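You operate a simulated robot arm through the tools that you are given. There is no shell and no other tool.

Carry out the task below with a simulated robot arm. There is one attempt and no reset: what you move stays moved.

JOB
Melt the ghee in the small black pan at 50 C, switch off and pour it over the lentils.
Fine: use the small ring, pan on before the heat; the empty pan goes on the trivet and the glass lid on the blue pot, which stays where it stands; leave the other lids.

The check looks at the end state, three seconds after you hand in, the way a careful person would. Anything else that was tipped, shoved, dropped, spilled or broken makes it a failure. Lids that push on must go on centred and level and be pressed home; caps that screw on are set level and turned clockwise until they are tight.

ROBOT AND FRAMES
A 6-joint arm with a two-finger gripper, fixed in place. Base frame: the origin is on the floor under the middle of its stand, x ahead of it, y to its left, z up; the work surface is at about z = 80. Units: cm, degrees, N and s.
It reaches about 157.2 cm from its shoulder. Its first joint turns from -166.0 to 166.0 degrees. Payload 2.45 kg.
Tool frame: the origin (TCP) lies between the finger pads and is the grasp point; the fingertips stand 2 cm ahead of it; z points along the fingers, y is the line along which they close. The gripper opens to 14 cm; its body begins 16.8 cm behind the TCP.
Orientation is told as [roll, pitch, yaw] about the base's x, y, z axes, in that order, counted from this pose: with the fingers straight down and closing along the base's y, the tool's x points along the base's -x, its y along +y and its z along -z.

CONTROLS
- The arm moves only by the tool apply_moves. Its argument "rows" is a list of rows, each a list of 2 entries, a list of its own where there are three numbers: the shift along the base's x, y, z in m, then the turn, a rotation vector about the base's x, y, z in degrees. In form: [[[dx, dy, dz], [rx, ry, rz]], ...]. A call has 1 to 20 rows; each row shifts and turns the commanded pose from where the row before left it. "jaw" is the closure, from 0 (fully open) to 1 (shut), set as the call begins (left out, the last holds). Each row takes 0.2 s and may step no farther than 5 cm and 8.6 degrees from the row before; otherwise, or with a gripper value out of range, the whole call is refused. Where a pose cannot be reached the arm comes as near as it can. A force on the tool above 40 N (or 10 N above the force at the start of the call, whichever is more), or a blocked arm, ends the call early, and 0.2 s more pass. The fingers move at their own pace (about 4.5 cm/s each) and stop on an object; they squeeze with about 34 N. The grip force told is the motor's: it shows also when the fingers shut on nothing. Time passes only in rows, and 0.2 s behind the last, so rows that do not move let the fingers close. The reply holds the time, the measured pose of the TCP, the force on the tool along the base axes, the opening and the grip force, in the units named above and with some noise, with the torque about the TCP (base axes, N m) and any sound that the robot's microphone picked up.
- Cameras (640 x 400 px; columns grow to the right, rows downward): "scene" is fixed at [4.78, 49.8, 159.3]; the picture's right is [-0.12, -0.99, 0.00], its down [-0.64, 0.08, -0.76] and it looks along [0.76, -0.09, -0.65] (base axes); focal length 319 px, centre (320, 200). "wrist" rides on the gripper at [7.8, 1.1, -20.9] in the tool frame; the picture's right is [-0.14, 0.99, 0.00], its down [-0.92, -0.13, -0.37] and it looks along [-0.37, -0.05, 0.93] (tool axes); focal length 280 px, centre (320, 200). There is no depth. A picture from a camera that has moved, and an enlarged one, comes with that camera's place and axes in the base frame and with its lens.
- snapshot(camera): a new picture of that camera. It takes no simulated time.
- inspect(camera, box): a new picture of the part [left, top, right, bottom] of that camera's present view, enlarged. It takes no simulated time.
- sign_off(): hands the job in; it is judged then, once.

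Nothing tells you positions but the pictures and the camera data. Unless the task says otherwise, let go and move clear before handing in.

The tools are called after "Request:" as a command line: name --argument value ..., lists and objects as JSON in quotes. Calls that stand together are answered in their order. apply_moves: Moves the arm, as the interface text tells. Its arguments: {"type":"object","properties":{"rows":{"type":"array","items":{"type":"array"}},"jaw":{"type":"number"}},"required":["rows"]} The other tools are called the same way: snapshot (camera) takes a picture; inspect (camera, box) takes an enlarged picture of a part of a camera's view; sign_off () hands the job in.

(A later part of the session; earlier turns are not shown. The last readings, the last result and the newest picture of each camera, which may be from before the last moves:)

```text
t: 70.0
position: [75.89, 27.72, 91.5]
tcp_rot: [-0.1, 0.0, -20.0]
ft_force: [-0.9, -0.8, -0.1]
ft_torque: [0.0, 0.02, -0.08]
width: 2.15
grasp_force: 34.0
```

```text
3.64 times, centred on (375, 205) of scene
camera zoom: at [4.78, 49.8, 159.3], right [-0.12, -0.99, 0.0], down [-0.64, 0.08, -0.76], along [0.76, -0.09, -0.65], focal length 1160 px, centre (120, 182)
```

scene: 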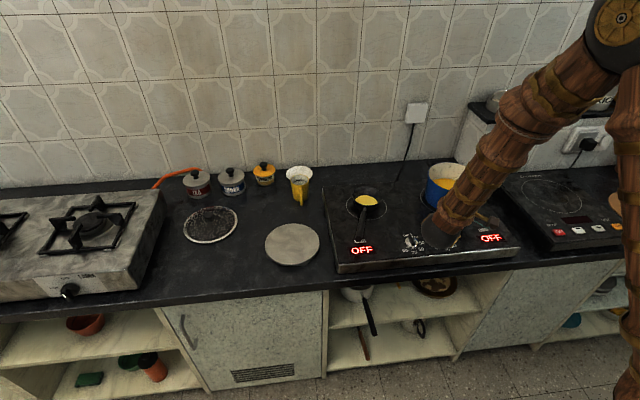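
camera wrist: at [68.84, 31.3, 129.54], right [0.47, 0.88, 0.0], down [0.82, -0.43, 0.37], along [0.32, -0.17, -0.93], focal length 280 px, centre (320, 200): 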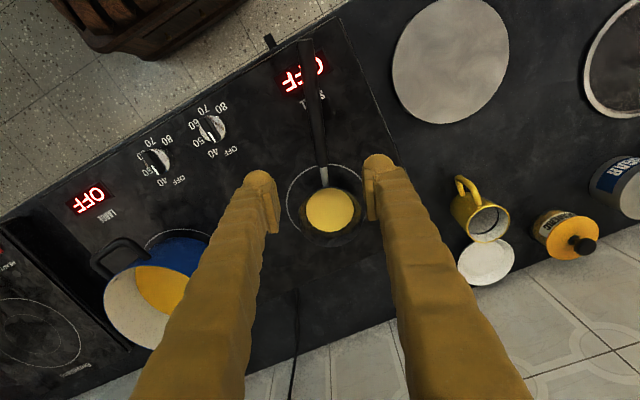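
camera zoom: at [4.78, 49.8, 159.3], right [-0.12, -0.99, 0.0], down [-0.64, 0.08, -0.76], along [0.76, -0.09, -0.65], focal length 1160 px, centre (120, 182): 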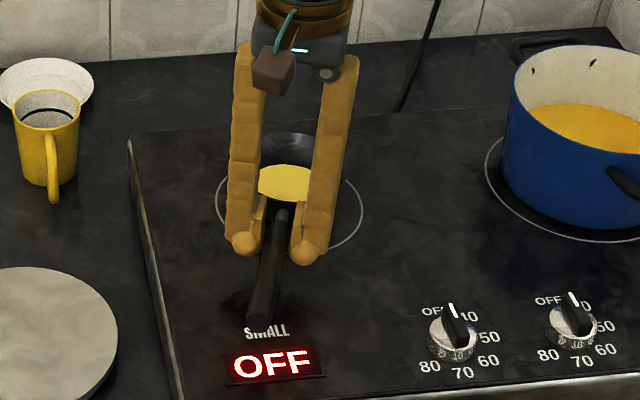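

Grip is firm at 2.15 cm with the ghee liquid. I'll lift straight up smoothly.

Request:
apply_moves --rows '[[[0, 0, 0.005], [0, 0, 0]], [[0, 0, 0.01], [0, 0, 0]], [[0, 0, 0.02], [0, 0, 0]], [[0, 0, 0.025], [0, 0, 0]], [[0, 0, 0.03], [0, 0, 0]], [[0, 0, 0.03], [0, 0, 0]], [[0, 0, 0.03], [0, 0, 0]], [[0, 0, 0.025], [0, 0, 0]], [[0, 0, 0.015], [0, 0, 0]], [[0, 0, 0.005], [0, 0, 0]], [[0, 0, 0], [0, 0, 0]]]'

Request:
snapshot --camera "scene"

Request:
inspect --camera "wrist" --box '[220, 60, 420, 300]'

```text
t: 72.4
position: [75.97, 27.71, 111.07]
tcp_rot: [-0.1, 0.0, -20.0]
ft_force: [0.2, -0.5, -1.6]
ft_torque: [0.04, 0.18, 0.02]
width: 2.15
grasp_force: 33.6
```

```text
taken
```

scene: 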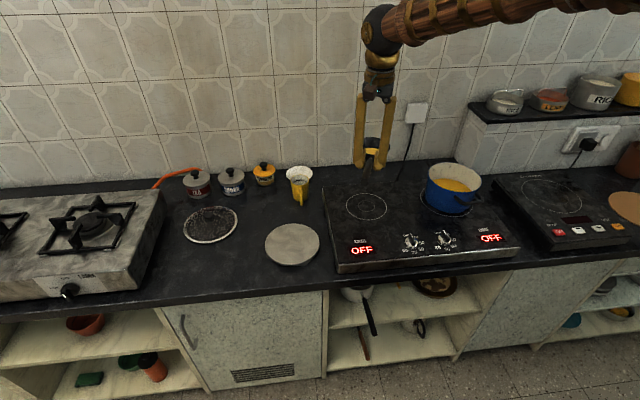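

```text
1.67 times, centred on (320, 180) of wrist
camera zoom: at [69.03, 31.44, 131.99], right [0.47, 0.88, 0.0], down [0.82, -0.43, 0.37], along [0.32, -0.17, -0.93], focal length 467 px, centre (320, 233)
```

zoom: 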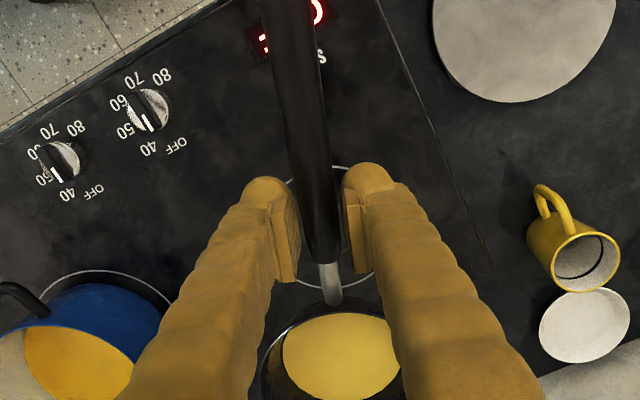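

The pan is up and level at about z 111. I'll carry it smoothly over the pot while turning the handle to +35° yaw.

Request:
apply_moves --rows '[[[0, -0.015, 0], [0, 0, 2.5]], [[0, -0.03, 0], [0, 0, 4.5]], [[0, -0.035, 0], [0, 0, 4.5]], [[0, -0.035, 0], [0, 0, 4.5]], [[0, -0.035, 0], [0, 0, 4.5]], [[0, -0.035, 0], [0, 0, 4.5]], [[0, -0.035, 0], [0, 0, 4.5]], [[0, -0.035, 0], [0, 0, 4.5]], [[0, -0.035, 0], [0, 0, 4.5]], [[0, -0.035, 0], [0, 0, 4.5]], [[0, -0.035, 0], [0, 0, 4.5]], [[0, -0.022, 0], [0, 0, 4.5]], [[0, -0.012, 0], [0, 0, 3]], [[0, 0, 0], [0, 0, 0]]]'

Request:
snapshot --camera "wrist"

Request:
inspect --camera "scene" --box '[390, 110, 530, 230]'

```text
t: 75.4
position: [75.77, -11.62, 110.93]
tcp_rot: [-0.1, 0.0, 35.0]
ft_force: [-0.2, -0.5, -1.5]
ft_torque: [-0.14, 0.17, 0.02]
width: 2.17
grasp_force: 34.0
```

```text
taken
camera wrist: at [68.78, -15.24, 131.82], right [-0.46, 0.89, 0.0], down [0.83, 0.42, 0.37], along [0.33, 0.17, -0.93], focal length 280 px, centre (320, 200)
```

wrist: 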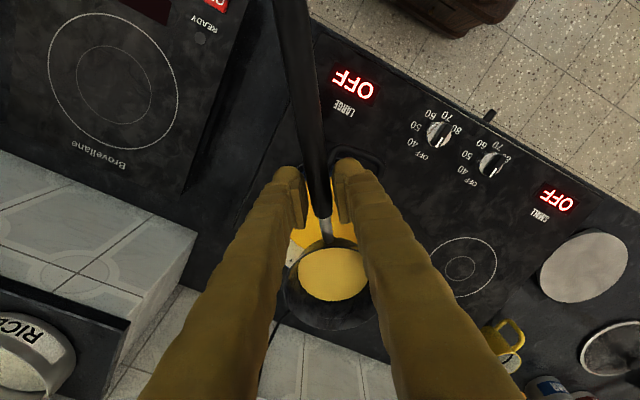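

```text
3.33 times, centred on (460, 170) of scene
camera zoom: at [4.78, 49.8, 159.3], right [-0.12, -0.99, 0.0], down [-0.64, 0.08, -0.76], along [0.76, -0.09, -0.65], focal length 1063 px, centre (-147, 300)
```

zoom: 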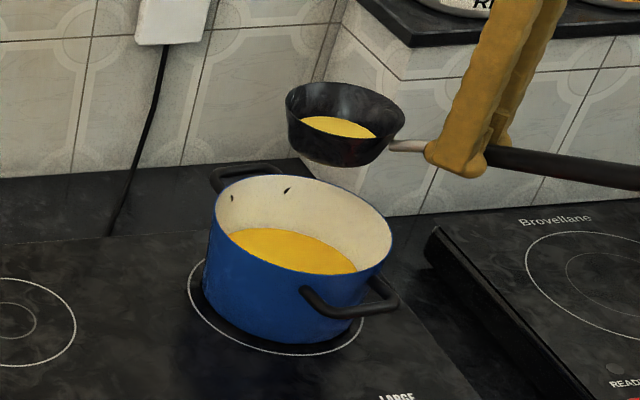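

The pan hangs level right above the pot. I'll shift it about 1 cm to the side opposite the pour and lower it 2.5 cm, keeping it above the rim, and then start rolling gently.

Request:
apply_moves --rows '[[[0.004, -0.005, -0.005], [0, 0, 0]], [[0.004, -0.005, -0.01], [0, 0, 0]], [[0, 0, -0.01], [0, 0, 0]], [[0, 0, 0], [0, 0, 0]], [[0, 0, 0], [-1.64, -1.15, 0]], [[0, 0, 0], [-3.28, -2.29, 0]], [[0, 0, 0], [-3.28, -2.29, 0]], [[0, 0, 0], [-3.28, -2.29, 0]], [[0, 0, 0], [-3.28, -2.29, 0]], [[0, 0, 0], [-3.28, -2.29, 0]], [[0, 0, 0], [-3.28, -2.29, 0]], [[0, 0, 0], [-3.28, -2.29, 0]]]'

Request:
inspect --camera "scene" --box '[390, 110, 530, 230]'

```text
t: 78.0
position: [76.74, -12.58, 108.4]
tcp_rot: [-30.2, 0.1, 35.0]
ft_force: [0.1, 0.4, -2.3]
ft_torque: [-0.05, 0.19, 0.03]
width: 2.16
grasp_force: 33.8
```

```text
3.33 times, centred on (460, 170) of scene
camera zoom: at [4.78, 49.8, 159.3], right [-0.12, -0.99, 0.0], down [-0.64, 0.08, -0.76], along [0.76, -0.09, -0.65], focal length 1063 px, centre (-147, 300)
```

zoom: 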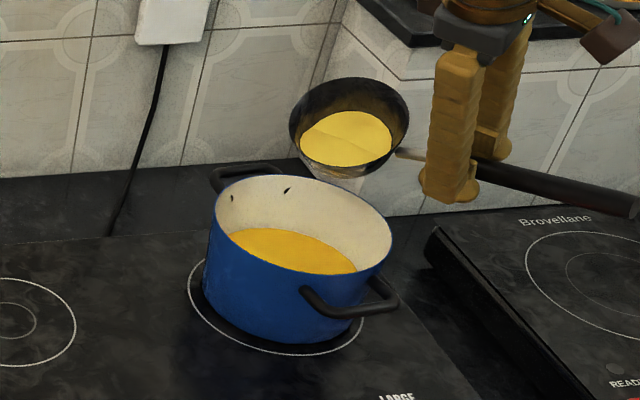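

Tilted 30° with the ghee still inside, and the lip is over the pot opening. I'll continue slowly.

Request:
apply_moves --rows '[[[0, 0, 0], [-3.28, -2.29, 0]], [[0, 0, 0], [-3.28, -2.29, 0]], [[0, 0, 0], [-3.28, -2.29, 0]], [[0, 0, 0], [-3.28, -2.29, 0]], [[0, 0, 0], [-3.28, -2.29, 0]]]'

Request:
inspect --camera "scene" --box '[390, 110, 530, 230]'

Request:
apply_moves --rows '[[[0, 0, 0], [-3.28, -2.29, 0]], [[0, 0, 0], [-3.28, -2.29, 0]], [[0, 0, 0], [-3.28, -2.29, 0]]]'

Request:
inspect --camera "scene" --box '[390, 110, 530, 230]'

```text
t: 79.2
position: [76.69, -12.55, 108.51]
tcp_rot: [-50.3, 0.1, 35.0]
ft_force: [0.3, -0.5, -2.2]
ft_torque: [-0.07, 0.2, 0.02]
width: 2.16
grasp_force: 33.9
```

```text
3.33 times, centred on (460, 170) of scene
camera zoom: at [4.78, 49.8, 159.3], right [-0.12, -0.99, 0.0], down [-0.64, 0.08, -0.76], along [0.76, -0.09, -0.65], focal length 1063 px, centre (-147, 300)
```

zoom: 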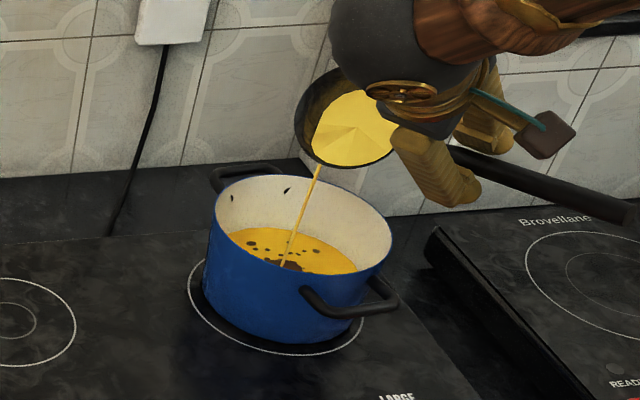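

```text
t: 80.0
position: [76.72, -12.7, 108.47]
tcp_rot: [-62.1, 0.1, 34.9]
ft_force: [-0.1, -0.4, -2.1]
ft_torque: [-0.04, 0.18, -0.02]
width: 2.15
grasp_force: 33.8
```

```text
3.33 times, centred on (460, 170) of scene
camera zoom: at [4.78, 49.8, 159.3], right [-0.12, -0.99, 0.0], down [-0.64, 0.08, -0.76], along [0.76, -0.09, -0.65], focal length 1063 px, centre (-147, 300)
```

zoom: 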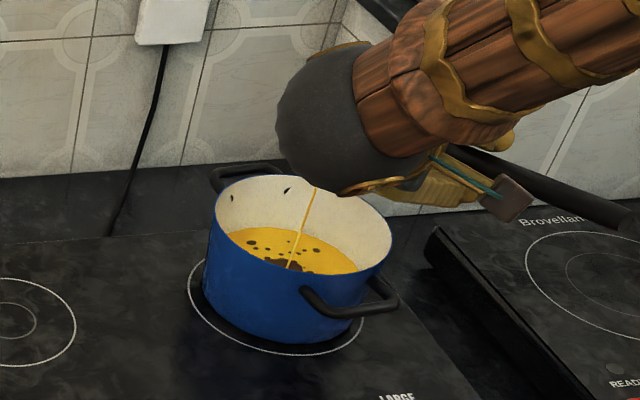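

A thin stream of ghee is falling into the middle of the lentils. I'll continue the roll gently to about -100° and hold to drain.

Request:
apply_moves --rows '[[[0, 0, 0], [-3.28, -2.29, 0]], [[0, 0, 0], [0, 0, 0]], [[0, 0, 0], [-3.28, -2.29, 0]], [[0, 0, 0], [0, 0, 0]], [[0, 0, 0], [-3.28, -2.29, 0]], [[0, 0, 0], [0, 0, 0]], [[0, 0, 0], [-3.28, -2.29, 0]], [[0, 0, 0], [0, 0, 0]]]'

Request:
inspect --camera "scene" --box '[390, 110, 530, 230]'

Request:
apply_moves --rows '[[[0, 0, 0], [-3.28, -2.29, 0]], [[0, 0, 0], [0, 0, 0]], [[0, 0, 0], [-3.28, -2.29, 0]], [[0, 0, 0], [0, 0, 0]], [[0, 0, 0], [-3.28, -2.29, 0]], [[0, 0, 0], [0, 0, 0]], [[0, 0, 0], [-3.28, -2.29, 0]], [[0, 0, 0], [0, 0, 0]], [[0, 0, 0], [-3.28, -2.29, 0]], [[0, 0, 0], [-3.28, -2.29, 0]], [[0, 0, 0], [0, 0, 0]], [[0, 0, 0], [0, 0, 0]]]'

Request:
inspect --camera "scene" --box '[390, 110, 530, 230]'

Request:
snapshot --camera "wrist"

```text
t: 81.8
position: [76.58, -12.57, 108.52]
tcp_rot: [-78.0, 0.2, 35.0]
ft_force: [0.3, 0.2, -1.2]
ft_torque: [-0.05, 0.15, 0.01]
width: 2.15
grasp_force: 33.8
```

```text
3.33 times, centred on (460, 170) of scene
camera zoom: at [4.78, 49.8, 159.3], right [-0.12, -0.99, 0.0], down [-0.64, 0.08, -0.76], along [0.76, -0.09, -0.65], focal length 1063 px, centre (-147, 300)
```

zoom: 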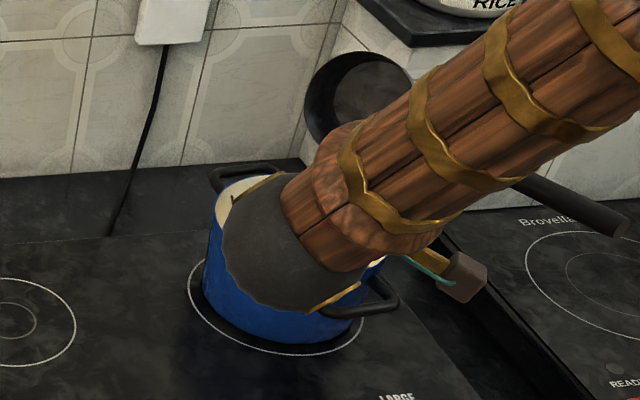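

```text
t: 84.4
position: [76.63, -12.6, 108.53]
tcp_rot: [-102.1, 0.2, 34.9]
ft_force: [-0.2, 0.2, -2.3]
ft_torque: [-0.02, 0.2, 0.03]
width: 2.16
grasp_force: 33.5
```

```text
3.33 times, centred on (460, 170) of scene
camera zoom: at [4.78, 49.8, 159.3], right [-0.12, -0.99, 0.0], down [-0.64, 0.08, -0.76], along [0.76, -0.09, -0.65], focal length 1063 px, centre (-147, 300)
```

zoom: 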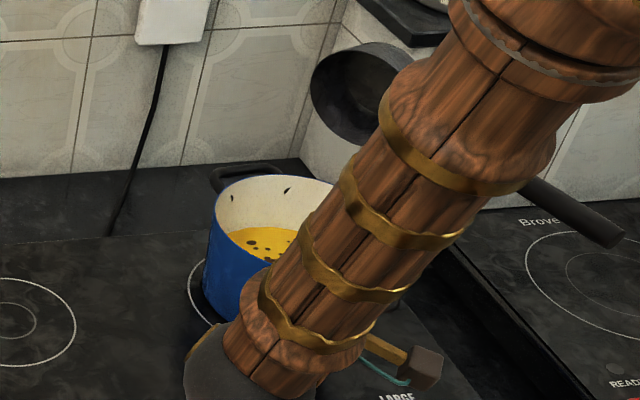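

```text
taken
camera wrist: at [58.68, -0.58, 103.1], right [0.23, -0.09, -0.97], down [0.53, 0.84, 0.05], along [0.81, -0.53, 0.24], focal length 280 px, centre (320, 200)
```

wrist: 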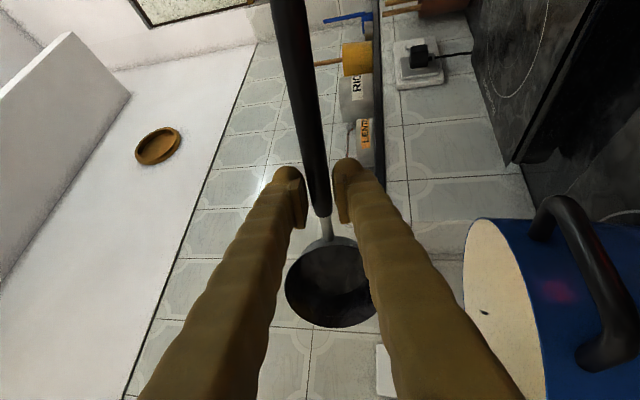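

The pan looks dark and empty inside. I'll hold a couple of seconds to let drips fall and look closer.

Request:
apply_moves --rows '[[[0, 0, 0], [0, 0, 0]], [[0, 0, 0], [0, 0, 0]], [[0, 0, 0], [0, 0, 0]], [[0, 0, 0], [0, 0, 0]], [[0, 0, 0], [0, 0, 0]], [[0, 0, 0], [0, 0, 0]], [[0, 0, 0], [0, 0, 0]], [[0, 0, 0], [0, 0, 0]]]'

Request:
inspect --camera "wrist" --box '[260, 210, 400, 350]'

Request:
inspect --camera "scene" --box '[390, 110, 530, 230]'

```text
t: 86.2
position: [76.66, -12.63, 108.58]
tcp_rot: [-102.1, 0.1, 34.9]
ft_force: [-0.4, 0.5, -2.7]
ft_torque: [-0.03, 0.22, 0.0]
width: 2.16
grasp_force: 34.2
```

```text
2.86 times, centred on (330, 280) of wrist
camera zoom: at [58.68, -0.58, 103.11], right [0.23, -0.09, -0.97], down [0.53, 0.84, 0.05], along [0.81, -0.53, 0.24], focal length 801 px, centre (291, -29)
```

zoom: 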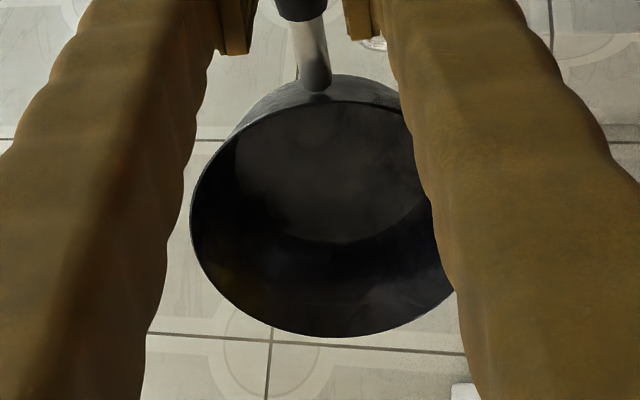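

```text
3.33 times, centred on (460, 170) of scene
camera zoom: at [4.78, 49.8, 159.3], right [-0.12, -0.99, 0.0], down [-0.64, 0.08, -0.76], along [0.76, -0.09, -0.65], focal length 1063 px, centre (-147, 300)
```

zoom: 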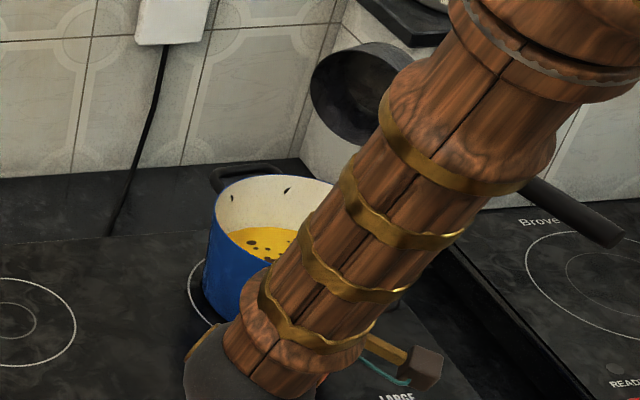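

The pan is empty. I'll roll back to level above the pot.

Request:
apply_moves --rows '[[[0, 0, 0], [6.96, 4.88, 0]], [[0, 0, 0], [6.96, 4.88, 0]], [[0, 0, 0], [6.96, 4.88, 0]], [[0, 0, 0], [6.96, 4.88, 0]], [[0, 0, 0], [6.96, 4.88, 0]], [[0, 0, 0], [6.96, 4.88, 0]], [[0, 0, 0], [6.96, 4.88, 0]], [[0, 0, 0], [6.96, 4.88, 0]], [[0, 0, 0], [6.96, 4.88, 0]], [[0, 0, 0], [6.96, 4.88, 0]], [[0, 0, 0], [6.96, 4.88, 0]], [[0, 0, 0], [6.96, 4.88, 0]], [[0, 0, 0.02], [0, 0, 0]], [[0, 0, 0], [0, 0, 0]]]'

Request:
snapshot --camera "scene"

Request:
snapshot --camera "wrist"

Request:
inspect --camera "scene" --box '[390, 110, 530, 230]'

```text
t: 89.2
position: [76.69, -12.55, 110.63]
tcp_rot: [-0.2, 0.0, 35.2]
ft_force: [0.2, 0.8, -2.2]
ft_torque: [-0.1, 0.11, -0.02]
width: 2.16
grasp_force: 34.3
```

```text
taken
```

scene: 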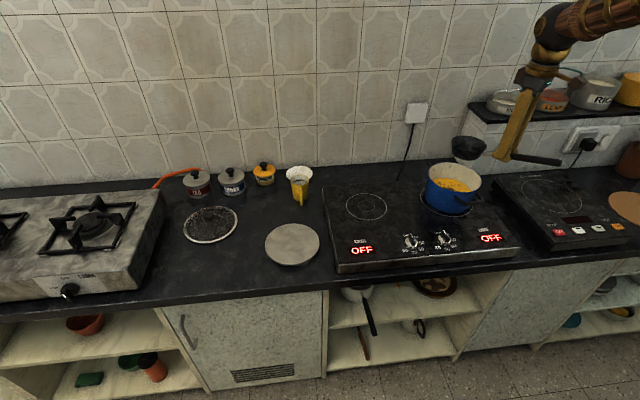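

```text
taken
camera wrist: at [69.71, -16.16, 131.49], right [-0.46, 0.89, 0.0], down [0.83, 0.43, 0.37], along [0.33, 0.17, -0.93], focal length 280 px, centre (320, 200)
```

wrist: 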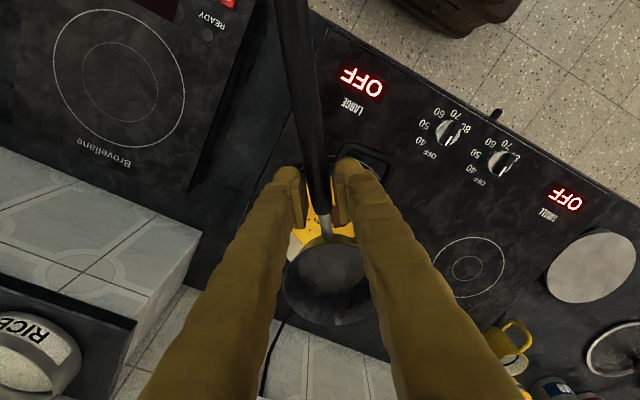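

```text
3.33 times, centred on (460, 170) of scene
camera zoom: at [4.78, 49.8, 159.3], right [-0.12, -0.99, 0.0], down [-0.64, 0.08, -0.76], along [0.76, -0.09, -0.65], focal length 1063 px, centre (-147, 300)
```

zoom: 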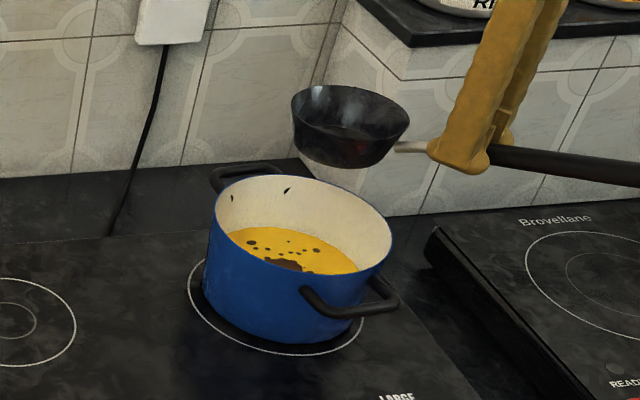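

The ghee is in the pot, the pan is empty, and nothing spilled. I'll carry the pan back over the trivet with the handle at its original angle.

Request:
apply_moves --rows '[[[-0.005, 0.02, 0], [0, 0, -1.7]], [[-0.0075, 0.042, 0], [0, 0, -3.44]], [[-0.0075, 0.042, 0], [0, 0, -3.44]], [[-0.0075, 0.042, 0], [0, 0, -3.44]], [[-0.0075, 0.042, 0], [0, 0, -3.44]], [[-0.0075, 0.042, 0], [0, 0, -3.44]], [[-0.0075, 0.042, 0], [0, 0, -3.44]], [[-0.0075, 0.042, 0], [0, 0, -3.44]], [[-0.0075, 0.042, 0], [0, 0, -3.44]], [[-0.0075, 0.042, 0], [0, 0, -3.44]], [[-0.0075, 0.042, 0], [0, 0, -3.44]], [[-0.0075, 0.042, 0], [0, 0, -3.44]], [[-0.0075, 0.042, 0], [0, 0, -3.44]], [[-0.0075, 0.042, 0], [0, 0, -3.44]], [[-0.0075, 0.042, 0], [0, 0, -3.44]], [[-0.0075, 0.042, 0], [0, 0, -3.44]], [[-0.003, 0.0185, 0], [0, 0, -1.9]], [[0, 0, 0], [0, 0, 0]]]'

Request:
snapshot --camera "scene"

Request:
snapshot --camera "wrist"

```text
t: 93.0
position: [64.71, 54.22, 110.49]
tcp_rot: [-0.1, 0.1, -20.1]
ft_force: [-1.0, 0.5, -1.8]
ft_torque: [0.05, 0.17, 0.01]
width: 2.16
grasp_force: 34.1
```

```text
taken
```

scene: 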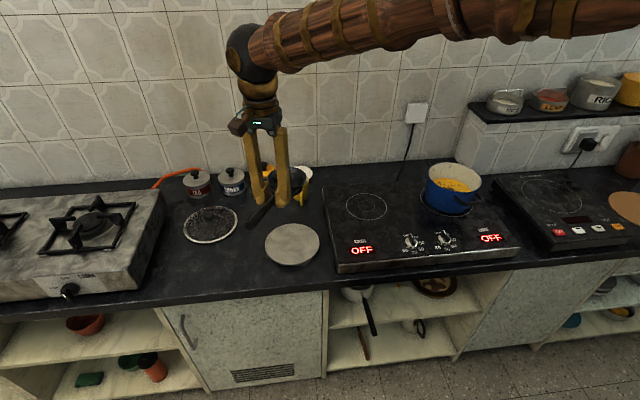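

```text
taken
camera wrist: at [57.81, 57.88, 131.46], right [0.47, 0.88, 0.0], down [0.82, -0.44, 0.37], along [0.32, -0.17, -0.93], focal length 280 px, centre (320, 200)
```

wrist: 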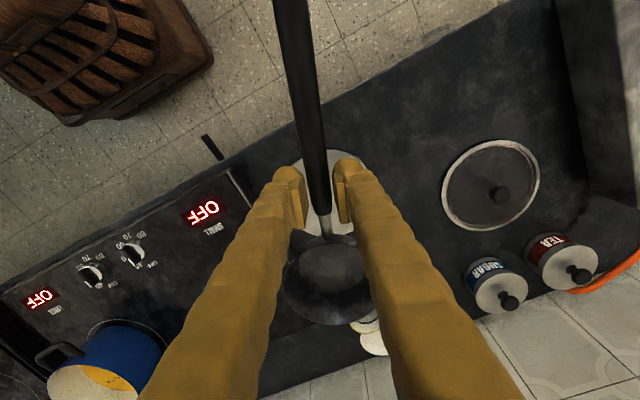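

I'm positioned above the trivet. I'll lower to just above it.

Request:
apply_moves --rows '[[[0, 0, -0.03], [0, 0, 0]], [[0, 0, -0.045], [0, 0, 0]], [[0, 0, -0.045], [0, 0, 0]], [[0, 0, -0.045], [0, 0, 0]], [[0, 0, -0.03], [0, 0, 0]], [[0, 0, -0.01], [0, 0, 0]], [[0, 0, 0], [0, 0, 0]]]'

Request:
inspect --camera "scene" --box '[220, 190, 340, 300]'

```text
t: 94.6
position: [64.57, 54.06, 89.99]
tcp_rot: [-0.1, 0.2, -20.1]
ft_force: [0.4, 0.5, -3.4]
ft_torque: [0.04, 0.14, 0.0]
width: 2.15
grasp_force: 34.3
```

```text
3.64 times, centred on (280, 245) of scene
camera zoom: at [4.78, 49.8, 159.3], right [-0.12, -0.99, 0.0], down [-0.64, 0.08, -0.76], along [0.76, -0.09, -0.65], focal length 1160 px, centre (466, 36)
```

zoom: 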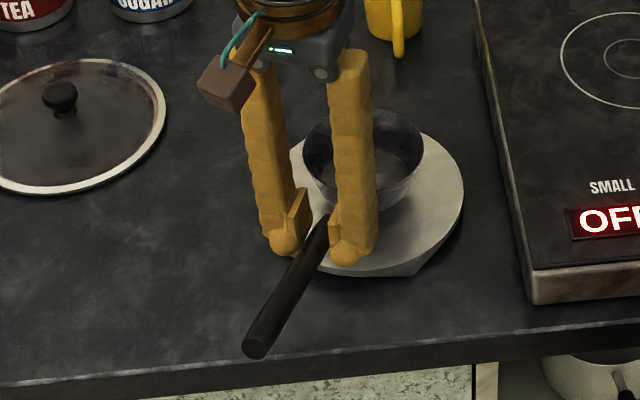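

Request:
apply_moves --rows '[[[0, 0, -0.008], [0, 0, 0]], [[0, 0, -0.007], [0, 0, 0]], [[0, 0, 0], [0, 0, 0]]]'

Request:
apply_moves --rows '[[[0, 0, -0.003], [0, 0, 0]], [[0, 0, 0], [0, 0, 0]]]'

Request:
apply_moves --rows '[[[0, 0, -0.002], [0, 0, 0]], [[0, 0, 0], [0, 0, 0]]]'

```text
t: 95.4
position: [64.61, 54.19, 88.56]
tcp_rot: [-0.2, 0.1, -20.1]
ft_force: [1.2, 0.2, -1.6]
ft_torque: [0.07, 0.17, 0.02]
width: 2.14
grasp_force: 34.3
```

```text
t: 96.0
position: [64.63, 54.3, 88.23]
tcp_rot: [-0.1, 0.1, -20.1]
ft_force: [-3.2, 1.4, 5.8]
ft_torque: [-0.28, -0.81, 0.05]
width: 2.16
grasp_force: 34.0
```

```text
t: 96.6
position: [64.64, 54.2, 88.02]
tcp_rot: [-0.2, 0.0, -20.1]
ft_force: [-2.1, 1.4, 3.8]
ft_torque: [-0.23, -0.53, 0.01]
width: 2.13
grasp_force: 34.8
```

The pan's front edge touched first, a few mm early from a slight sag. I'll ease down the last few mm so it is flat before releasing.

Request:
apply_moves --rows '[[[0, 0, -0.002], [0, 0, 0]], [[0, 0, 0], [0, 0, 0]]]'

Request:
apply_moves --rows '[[[0, 0, -0.0015], [0, 0, 0]], [[0, 0, 0], [0, 0, 0]]]'

Request:
inspect --camera "scene" --box '[220, 190, 340, 300]'

```text
t: 97.2
position: [64.68, 54.19, 87.76]
tcp_rot: [-0.1, 0.1, -20.1]
ft_force: [-2.6, 0.9, 5.6]
ft_torque: [-0.14, -0.37, 0.03]
width: 2.17
grasp_force: 34.5
```

```text
t: 97.8
position: [64.63, 54.3, 87.64]
tcp_rot: [0.0, 0.0, -20.1]
ft_force: [-6.2, 2.1, 14.8]
ft_torque: [-0.27, -0.66, -0.05]
width: 2.18
grasp_force: 34.3
```

```text
3.64 times, centred on (280, 245) of scene
camera zoom: at [4.78, 49.8, 159.3], right [-0.12, -0.99, 0.0], down [-0.64, 0.08, -0.76], along [0.76, -0.09, -0.65], focal length 1160 px, centre (466, 36)
```

zoom: 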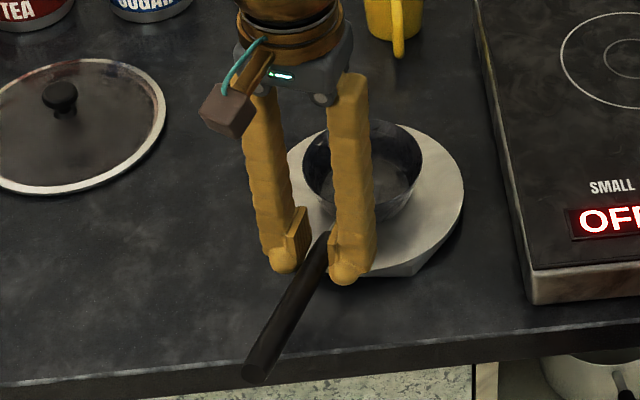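

The pan is seated at its original height. I'll ease the pressure, open, and rise.

Request:
apply_moves --rows '[[[0, 0, 0.002], [0, 0, 0]], [[0, 0, 0], [0, 0, 0]]]'

Request:
apply_moves --rows '[[[0, 0, 0], [0, 0, 0]], [[0, 0, 0], [0, 0, 0]], [[0, 0, 0], [0, 0, 0]], [[0, 0, 0], [0, 0, 0]], [[0, 0, 0], [0, 0, 0]]]' --jaw 0.55

Request:
apply_moves --rows '[[[0, 0, 0.02], [0, 0, 0]], [[0, 0, 0.04], [0, 0, 0]], [[0, 0, 0.05], [0, 0, 0]], [[0, 0, 0.05], [0, 0, 0]], [[0, 0, 0], [0, 0, 0]]]'

Request:
inspect --camera "scene" --box '[220, 190, 340, 300]'

Request:
snapshot --camera "wrist"

```text
t: 98.4
position: [64.67, 54.26, 87.89]
tcp_rot: [-0.2, 0.1, -20.0]
ft_force: [-0.8, -1.3, -1.8]
ft_torque: [0.08, 0.15, -0.01]
width: 2.18
grasp_force: 33.9
```

```text
t: 99.6
position: [64.72, 54.21, 87.95]
tcp_rot: [-0.1, 0.1, -20.1]
ft_force: [0.5, -0.5, -0.2]
ft_torque: [0.01, 0.0, -0.02]
width: 6.32
grasp_force: 0.0
```

```text
t: 100.8
position: [64.58, 54.14, 104.05]
tcp_rot: [0.0, 0.2, -20.0]
ft_force: [0.1, 0.0, 0.3]
ft_torque: [-0.02, 0.04, 0.04]
width: 6.31
grasp_force: 0.0
```

```text
3.64 times, centred on (280, 245) of scene
camera zoom: at [4.78, 49.8, 159.3], right [-0.12, -0.99, 0.0], down [-0.64, 0.08, -0.76], along [0.76, -0.09, -0.65], focal length 1160 px, centre (466, 36)
```

zoom: 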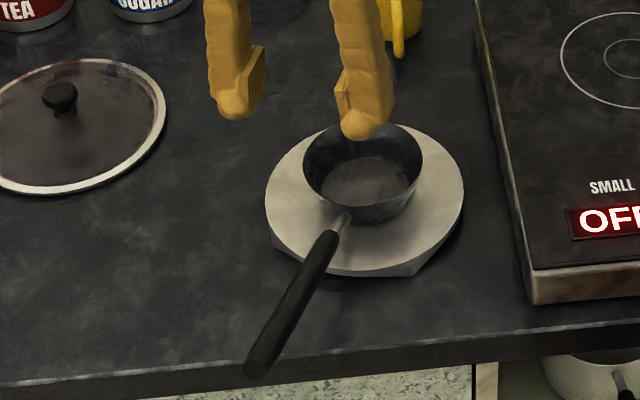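

```text
taken
camera wrist: at [57.71, 57.84, 125.01], right [0.47, 0.88, 0.0], down [0.82, -0.44, 0.37], along [0.32, -0.17, -0.93], focal length 280 px, centre (320, 200)
```

wrist: 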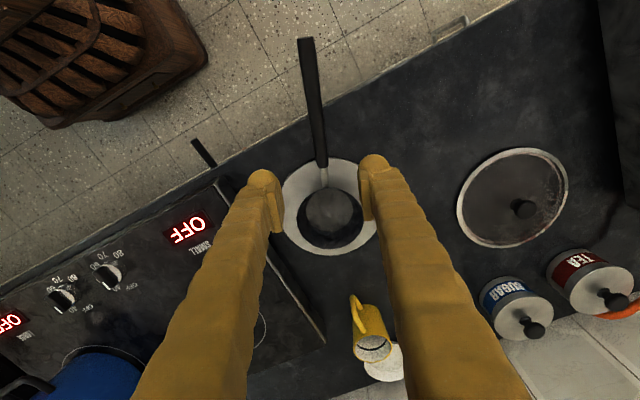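

The empty pan stands on the trivet and is released. Next is the glass lid: I'll move above its knob near (87.3, 78).

Request:
apply_moves --rows '[[[0.028, 0.0298, 0.003], [0, 0, 6.7]], [[0.028, 0.0298, 0.003], [0, 0, 6.7]], [[0.028, 0.0298, 0.003], [0, 0, 6.6]], [[0.0285, 0.0298, 0.003], [0, 0, 0]], [[0.0285, 0.0298, 0], [0, 0, 0]], [[0.0285, 0.0298, 0], [0, 0, 0]], [[0.0285, 0.0298, 0], [0, 0, 0]], [[0.0285, 0.0298, 0], [0, 0, 0]], [[0, 0, 0], [0, 0, 0]]]'

Request:
snapshot --camera "wrist"

Request:
snapshot --camera "scene"

```text
t: 102.8
position: [87.08, 78.08, 104.82]
tcp_rot: [-0.1, 0.2, -0.1]
ft_force: [-0.2, -1.1, -0.5]
ft_torque: [0.02, 0.01, -0.03]
width: 6.3
grasp_force: 0.0
```

```text
taken
camera wrist: at [79.41, 79.29, 125.72], right [0.14, 0.99, 0.0], down [0.92, -0.13, 0.37], along [0.36, -0.05, -0.93], focal length 280 px, centre (320, 200)
```

wrist: 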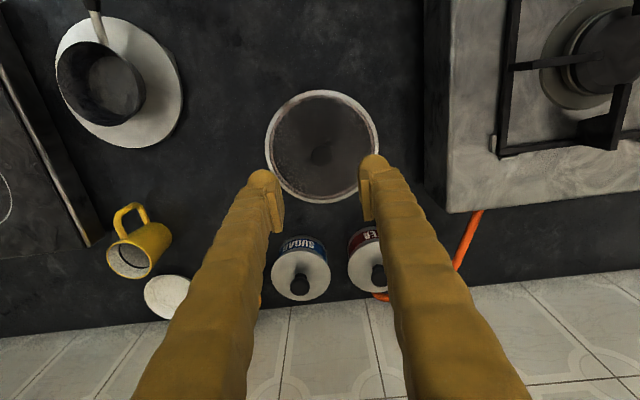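

```text
taken
```

scene: 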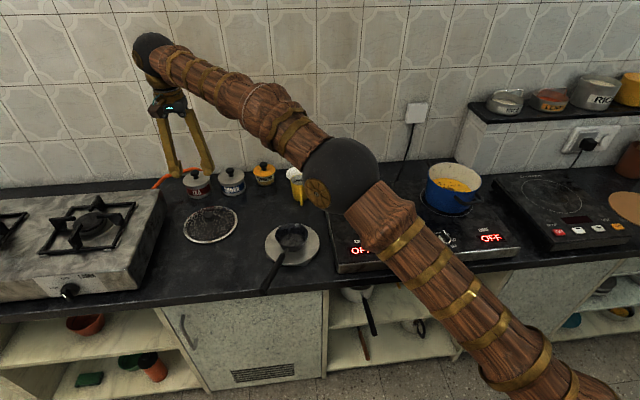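

I'm above the lid. I'll enlarge to find its knob exactly.

Request:
inspect --camera "wrist" --box '[250, 80, 400, 220]'

Request:
inspect --camera "scene" --box '[150, 150, 260, 260]'

```text
2.86 times, centred on (325, 150) of wrist
camera zoom: at [79.41, 79.29, 125.72], right [0.14, 0.99, 0.0], down [0.92, -0.13, 0.37], along [0.36, -0.05, -0.93], focal length 801 px, centre (306, 343)
```

zoom: 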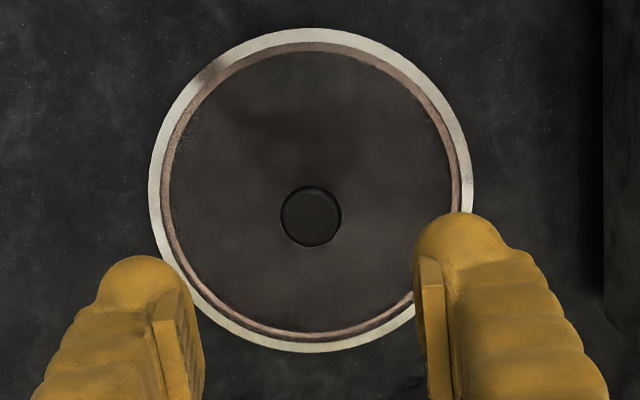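

```text
3.64 times, centred on (205, 205) of scene
camera zoom: at [4.78, 49.8, 159.3], right [-0.12, -0.99, 0.0], down [-0.64, 0.08, -0.76], along [0.76, -0.09, -0.65], focal length 1160 px, centre (738, 182)
```

zoom: 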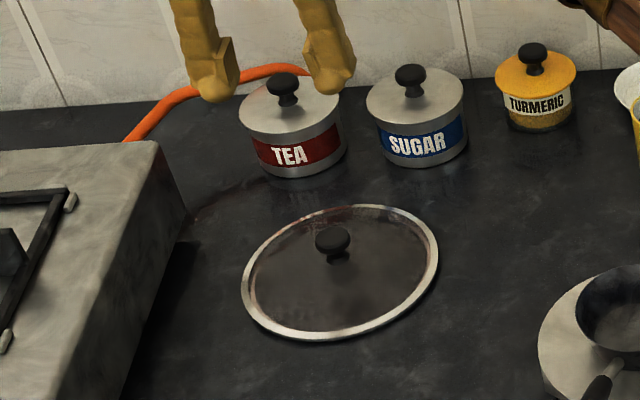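

The knob is a black mushroom about 3.1 cm across at roughly (88.7, 78.2), with its top near z 84. I'll shift over it, descend part way, and recheck.

Request:
apply_moves --rows '[[[0.016, 0.0007, -0.03], [0, 0, 0]], [[0, 0, -0.045], [0, 0, 0]], [[0, 0, -0.045], [0, 0, 0]], [[0, 0, -0.03], [0, 0, 0]], [[0, 0, 0], [0, 0, 0]]]'

Request:
inspect --camera "wrist" --box '[250, 110, 400, 250]'

Request:
inspect --camera "scene" --box '[150, 150, 260, 260]'

```text
t: 104.0
position: [88.69, 77.99, 90.08]
tcp_rot: [-0.1, 0.1, 0.0]
ft_force: [0.2, 0.1, 0.4]
ft_torque: [-0.02, -0.01, 0.02]
width: 6.29
grasp_force: 0.0
```

```text
2.86 times, centred on (325, 180) of wrist
camera zoom: at [80.97, 79.13, 110.98], right [0.14, 0.99, 0.0], down [0.92, -0.13, 0.37], along [0.36, -0.05, -0.93], focal length 801 px, centre (306, 257)
```

zoom: 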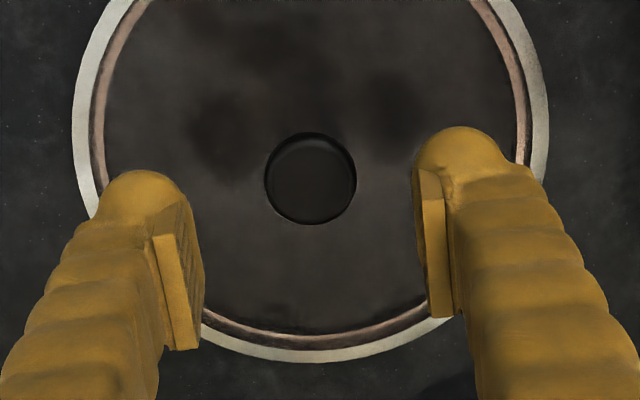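

```text
3.64 times, centred on (205, 205) of scene
camera zoom: at [4.78, 49.8, 159.3], right [-0.12, -0.99, 0.0], down [-0.64, 0.08, -0.76], along [0.76, -0.09, -0.65], focal length 1160 px, centre (738, 182)
```

zoom: 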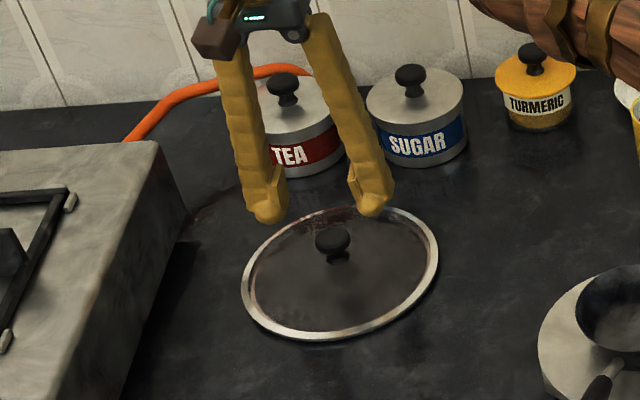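

Knob and TCP line up to within 2 mm. I'll correct that and descend to the knob, watching the force.

Request:
apply_moves --rows '[[[0.0005, 0.0015, -0.02], [0, 0, 0]], [[0, 0, -0.02], [0, 0, 0]], [[0, 0, -0.01], [0, 0, 0]], [[0, 0, 0], [0, 0, 0]]]' --jaw 0.65

Request:
inspect --camera "scene" --box '[165, 180, 255, 250]'

Request:
inspect --camera "wrist" --box '[250, 110, 400, 250]'

```text
t: 105.0
position: [88.98, 78.26, 84.98]
tcp_rot: [-0.1, 0.1, 0.0]
ft_force: [0.9, 0.3, 0.1]
ft_torque: [0.01, 0.0, 0.02]
width: 4.92
grasp_force: 0.0
```

```text
5.71 times, centred on (210, 215) of scene
camera zoom: at [4.78, 49.8, 159.3], right [-0.12, -0.99, 0.0], down [-0.64, 0.08, -0.76], along [0.76, -0.09, -0.65], focal length 1823 px, centre (949, 114)
```

zoom: 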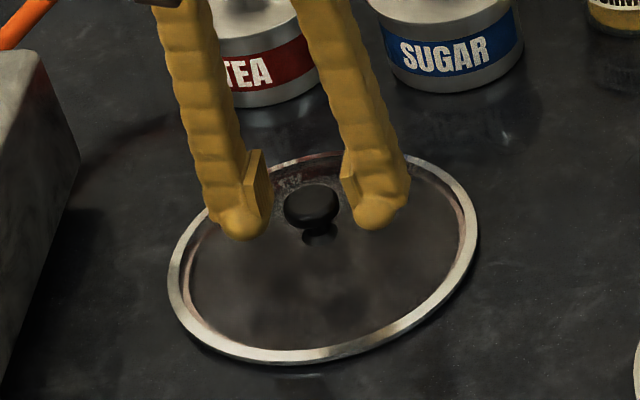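

```text
2.86 times, centred on (325, 180) of wrist
camera zoom: at [81.24, 79.34, 105.94], right [0.14, 0.99, 0.0], down [0.92, -0.13, 0.37], along [0.36, -0.05, -0.93], focal length 801 px, centre (306, 257)
```

zoom: 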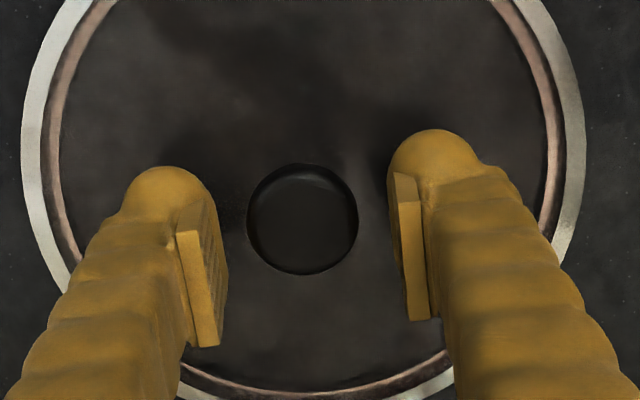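

The fingers straddle the knob with the glass still clear below the tips. I'll go 6 mm lower in small steps so the pads cover the knob, then close.

Request:
apply_moves --rows '[[[-0.001, -0.001, -0.003], [0, 0, 0]], [[0, 0, 0], [0, 0, 0]]]'

Request:
apply_moves --rows '[[[0, 0, -0.003], [0, 0, 0]], [[0, 0, 0], [0, 0, 0]]]'

Request:
inspect --camera "scene" --box '[165, 180, 255, 250]'

```text
t: 105.6
position: [88.95, 78.23, 84.65]
tcp_rot: [-0.1, 0.1, -0.1]
ft_force: [-0.8, -0.2, 0.0]
ft_torque: [0.04, -0.01, -0.01]
width: 4.9
grasp_force: 0.1
```

```text
t: 106.2
position: [88.8, 78.18, 84.42]
tcp_rot: [-0.1, 0.1, -0.1]
ft_force: [0.5, -1.3, -0.7]
ft_torque: [-0.01, 0.02, 0.02]
width: 4.93
grasp_force: 0.0
```

```text
5.71 times, centred on (210, 215) of scene
camera zoom: at [4.78, 49.8, 159.3], right [-0.12, -0.99, 0.0], down [-0.64, 0.08, -0.76], along [0.76, -0.09, -0.65], focal length 1823 px, centre (949, 114)
```

zoom: 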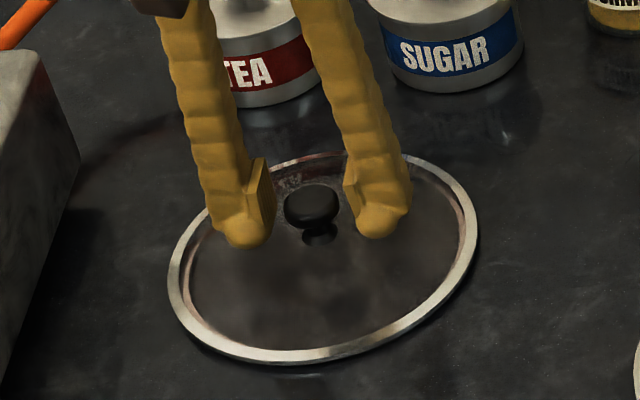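

The pads now cover the knob height, evenly spaced. I'm closing.

Request:
apply_moves --rows '[[[0, 0, 0], [0, 0, 0]], [[0, 0, 0], [0, 0, 0]], [[0, 0, 0], [0, 0, 0]], [[0, 0, 0], [0, 0, 0]]]' --jaw 1

Request:
inspect --camera "scene" --box '[165, 180, 255, 250]'

```text
t: 107.2
position: [88.83, 78.35, 84.41]
tcp_rot: [-0.1, 0.1, -0.1]
ft_force: [0.0, -0.3, 0.5]
ft_torque: [0.01, -0.01, 0.01]
width: 2.72
grasp_force: 34.8
```

```text
5.71 times, centred on (210, 215) of scene
camera zoom: at [4.78, 49.8, 159.3], right [-0.12, -0.99, 0.0], down [-0.64, 0.08, -0.76], along [0.76, -0.09, -0.65], focal length 1823 px, centre (949, 114)
```

zoom: 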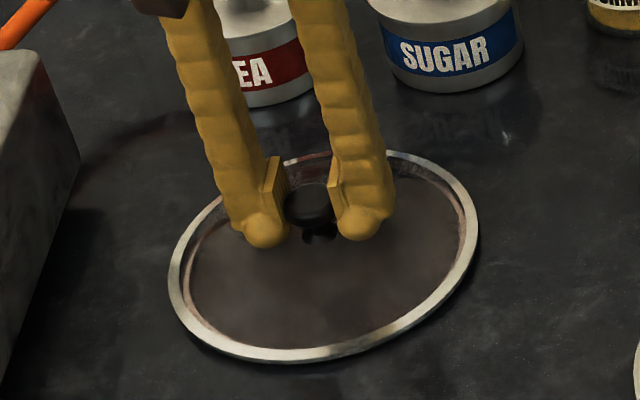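

It is gripped at 2.7 cm. I'll make a small test lift to see that the lid hangs level.

Request:
apply_moves --rows '[[[0, 0, 0.005], [0, 0, 0]], [[0, 0, 0.01], [0, 0, 0]], [[0, 0, 0.015], [0, 0, 0]], [[0, 0, 0], [0, 0, 0]]]'

Request:
inspect --camera "scene" --box '[165, 180, 255, 250]'

Request:
snapshot --camera "wrist"

```text
t: 108.2
position: [88.89, 78.24, 87.45]
tcp_rot: [-0.1, 0.1, -0.1]
ft_force: [0.4, 0.5, -1.2]
ft_torque: [-0.01, 0.0, 0.01]
width: 2.73
grasp_force: 34.4
```

```text
5.71 times, centred on (210, 215) of scene
camera zoom: at [4.78, 49.8, 159.3], right [-0.12, -0.99, 0.0], down [-0.64, 0.08, -0.76], along [0.76, -0.09, -0.65], focal length 1823 px, centre (949, 114)
```

zoom: 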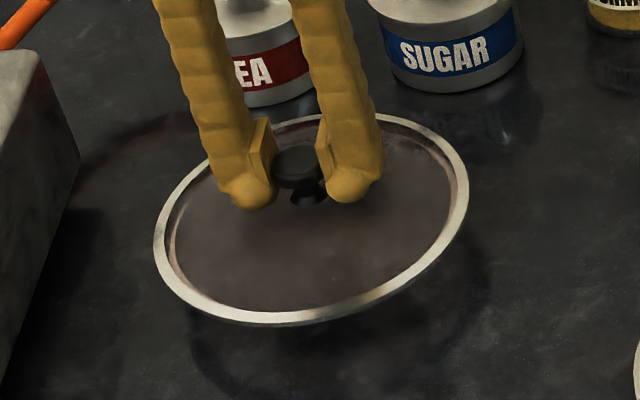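

```text
taken
camera wrist: at [81.18, 79.29, 108.41], right [0.14, 0.99, 0.0], down [0.92, -0.13, 0.37], along [0.36, -0.05, -0.93], focal length 280 px, centre (320, 200)
```

wrist: 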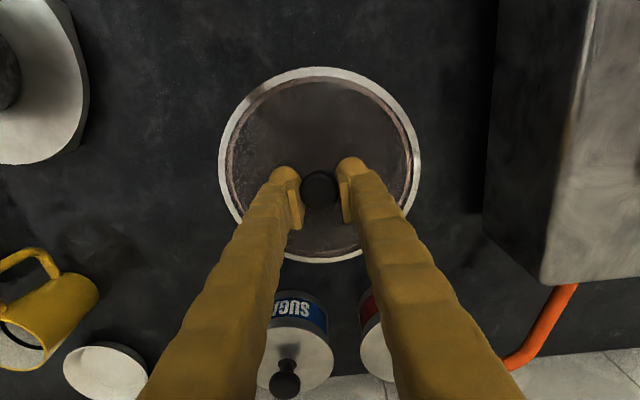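

The lid hangs level. I'll raise it to about z 115 and carry it towards the pot, stopping short to measure the pot's rim from the wrist camera.

Request:
apply_moves --rows '[[[0, 0, 0.03], [0, 0, 0]], [[0, 0, 0.045], [0, 0, 0]], [[0, 0, 0.045], [0, 0, 0]], [[0, 0, 0.045], [0, 0, 0]], [[0, 0, 0.045], [0, 0, 0]], [[0, 0, 0.045], [0, 0, 0]], [[0, 0, 0.025], [0, 0, 0]]]'

Request:
apply_moves --rows '[[[-0.002, -0.02, 0], [0, 0, 0]], [[-0.004, -0.04, 0], [0, 0, 0]], [[-0.004, -0.045, 0], [0, 0, 0]], [[-0.004, -0.045, 0], [0, 0, 0]], [[-0.004, -0.045, 0], [0, 0, 0]], [[-0.004, -0.045, 0], [0, 0, 0]], [[-0.004, -0.045, 0], [0, 0, 0]], [[-0.004, -0.045, 0], [0, 0, 0]], [[-0.004, -0.045, 0], [0, 0, 0]], [[-0.004, -0.045, 0], [0, 0, 0]], [[-0.004, -0.045, 0], [0, 0, 0]], [[-0.004, -0.045, 0], [0, 0, 0]], [[-0.002, -0.045, 0], [0, 0, 0]], [[0, -0.025, 0], [0, 0, 0]], [[0, 0, 0], [0, 0, 0]]]'

Request:
snapshot --camera "wrist"

Request:
snapshot --camera "scene"

```text
t: 109.8
position: [86.63, 75.97, 114.0]
tcp_rot: [-0.2, 0.3, 0.0]
ft_force: [0.7, -0.7, -2.4]
ft_torque: [0.0, 0.01, -0.01]
width: 2.71
grasp_force: 34.3
out of reach, approached as far as the arm can: row 5, 6, 7
```

```text
t: 113.0
position: [81.4, 18.22, 114.16]
tcp_rot: [0.0, 0.1, -0.1]
ft_force: [-0.5, 0.0, -1.8]
ft_torque: [0.0, 0.03, -0.01]
width: 2.71
grasp_force: 34.2
```

```text
taken
camera wrist: at [73.85, 19.21, 135.06], right [0.14, 0.99, 0.0], down [0.92, -0.13, 0.37], along [0.36, -0.05, -0.93], focal length 280 px, centre (320, 200)
```

wrist: 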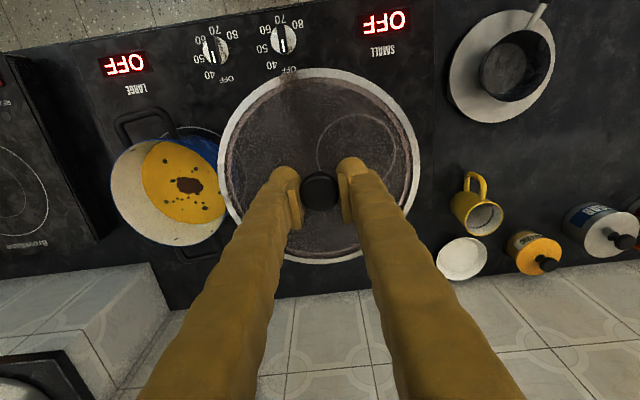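

```text
taken
```

scene: 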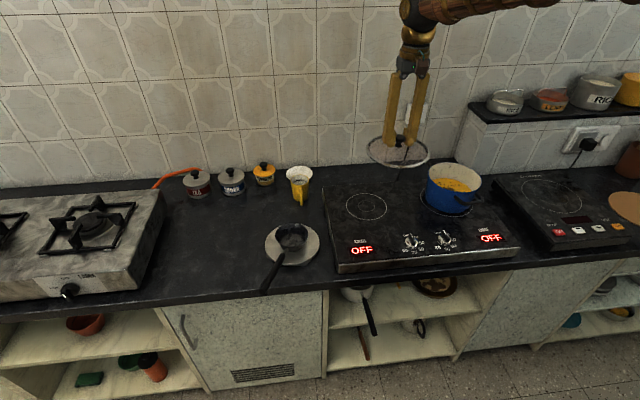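

The pot is visible beside the lid. I'll enlarge both to measure the rim.

Request:
inspect --camera "wrist" --box '[90, 110, 250, 270]'

Request:
inspect --camera "scene" --box '[350, 110, 530, 230]'

Request:
inspect --camera "wrist" --box '[200, 50, 440, 280]'

```text
2.50 times, centred on (170, 190) of wrist
camera zoom: at [73.85, 19.21, 135.06], right [0.14, 0.99, 0.0], down [0.92, -0.13, 0.37], along [0.36, -0.05, -0.93], focal length 701 px, centre (695, 225)
```

zoom: 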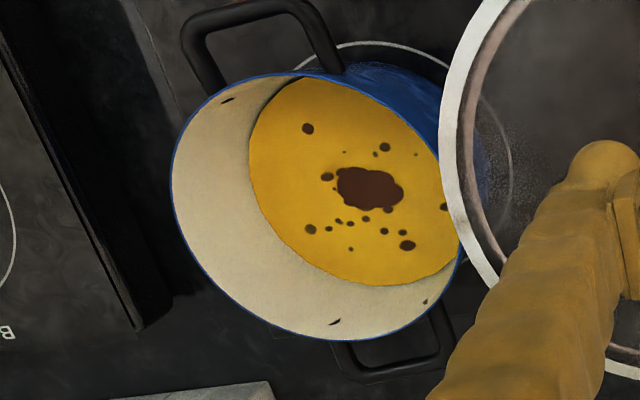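

```text
3.33 times, centred on (440, 170) of scene
camera zoom: at [4.78, 49.8, 159.3], right [-0.12, -0.99, 0.0], down [-0.64, 0.08, -0.76], along [0.76, -0.09, -0.65], focal length 1063 px, centre (-80, 300)
```

zoom: 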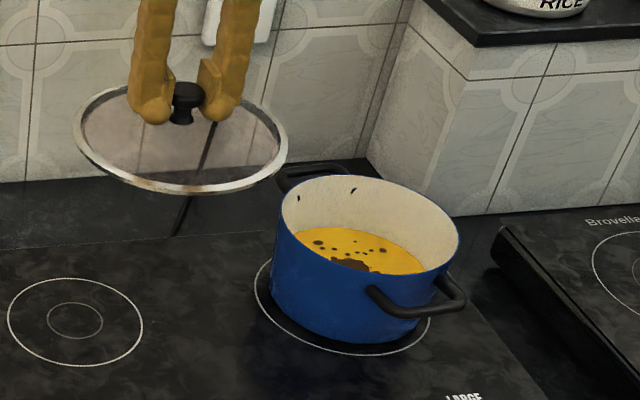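

```text
1.74 times, centred on (320, 165) of wrist
camera zoom: at [73.85, 19.21, 135.06], right [0.14, 0.99, 0.0], down [0.92, -0.13, 0.37], along [0.36, -0.05, -0.93], focal length 488 px, centre (320, 261)
```

zoom: 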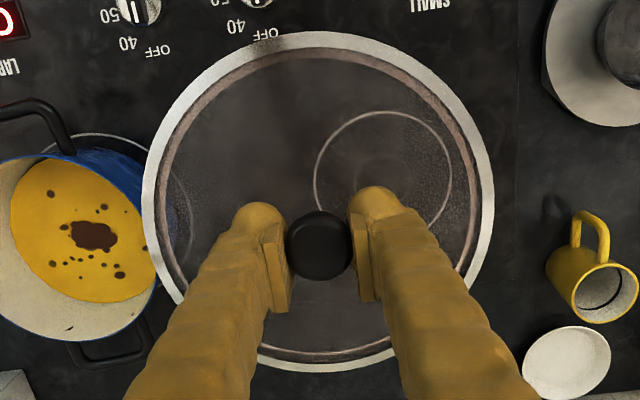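

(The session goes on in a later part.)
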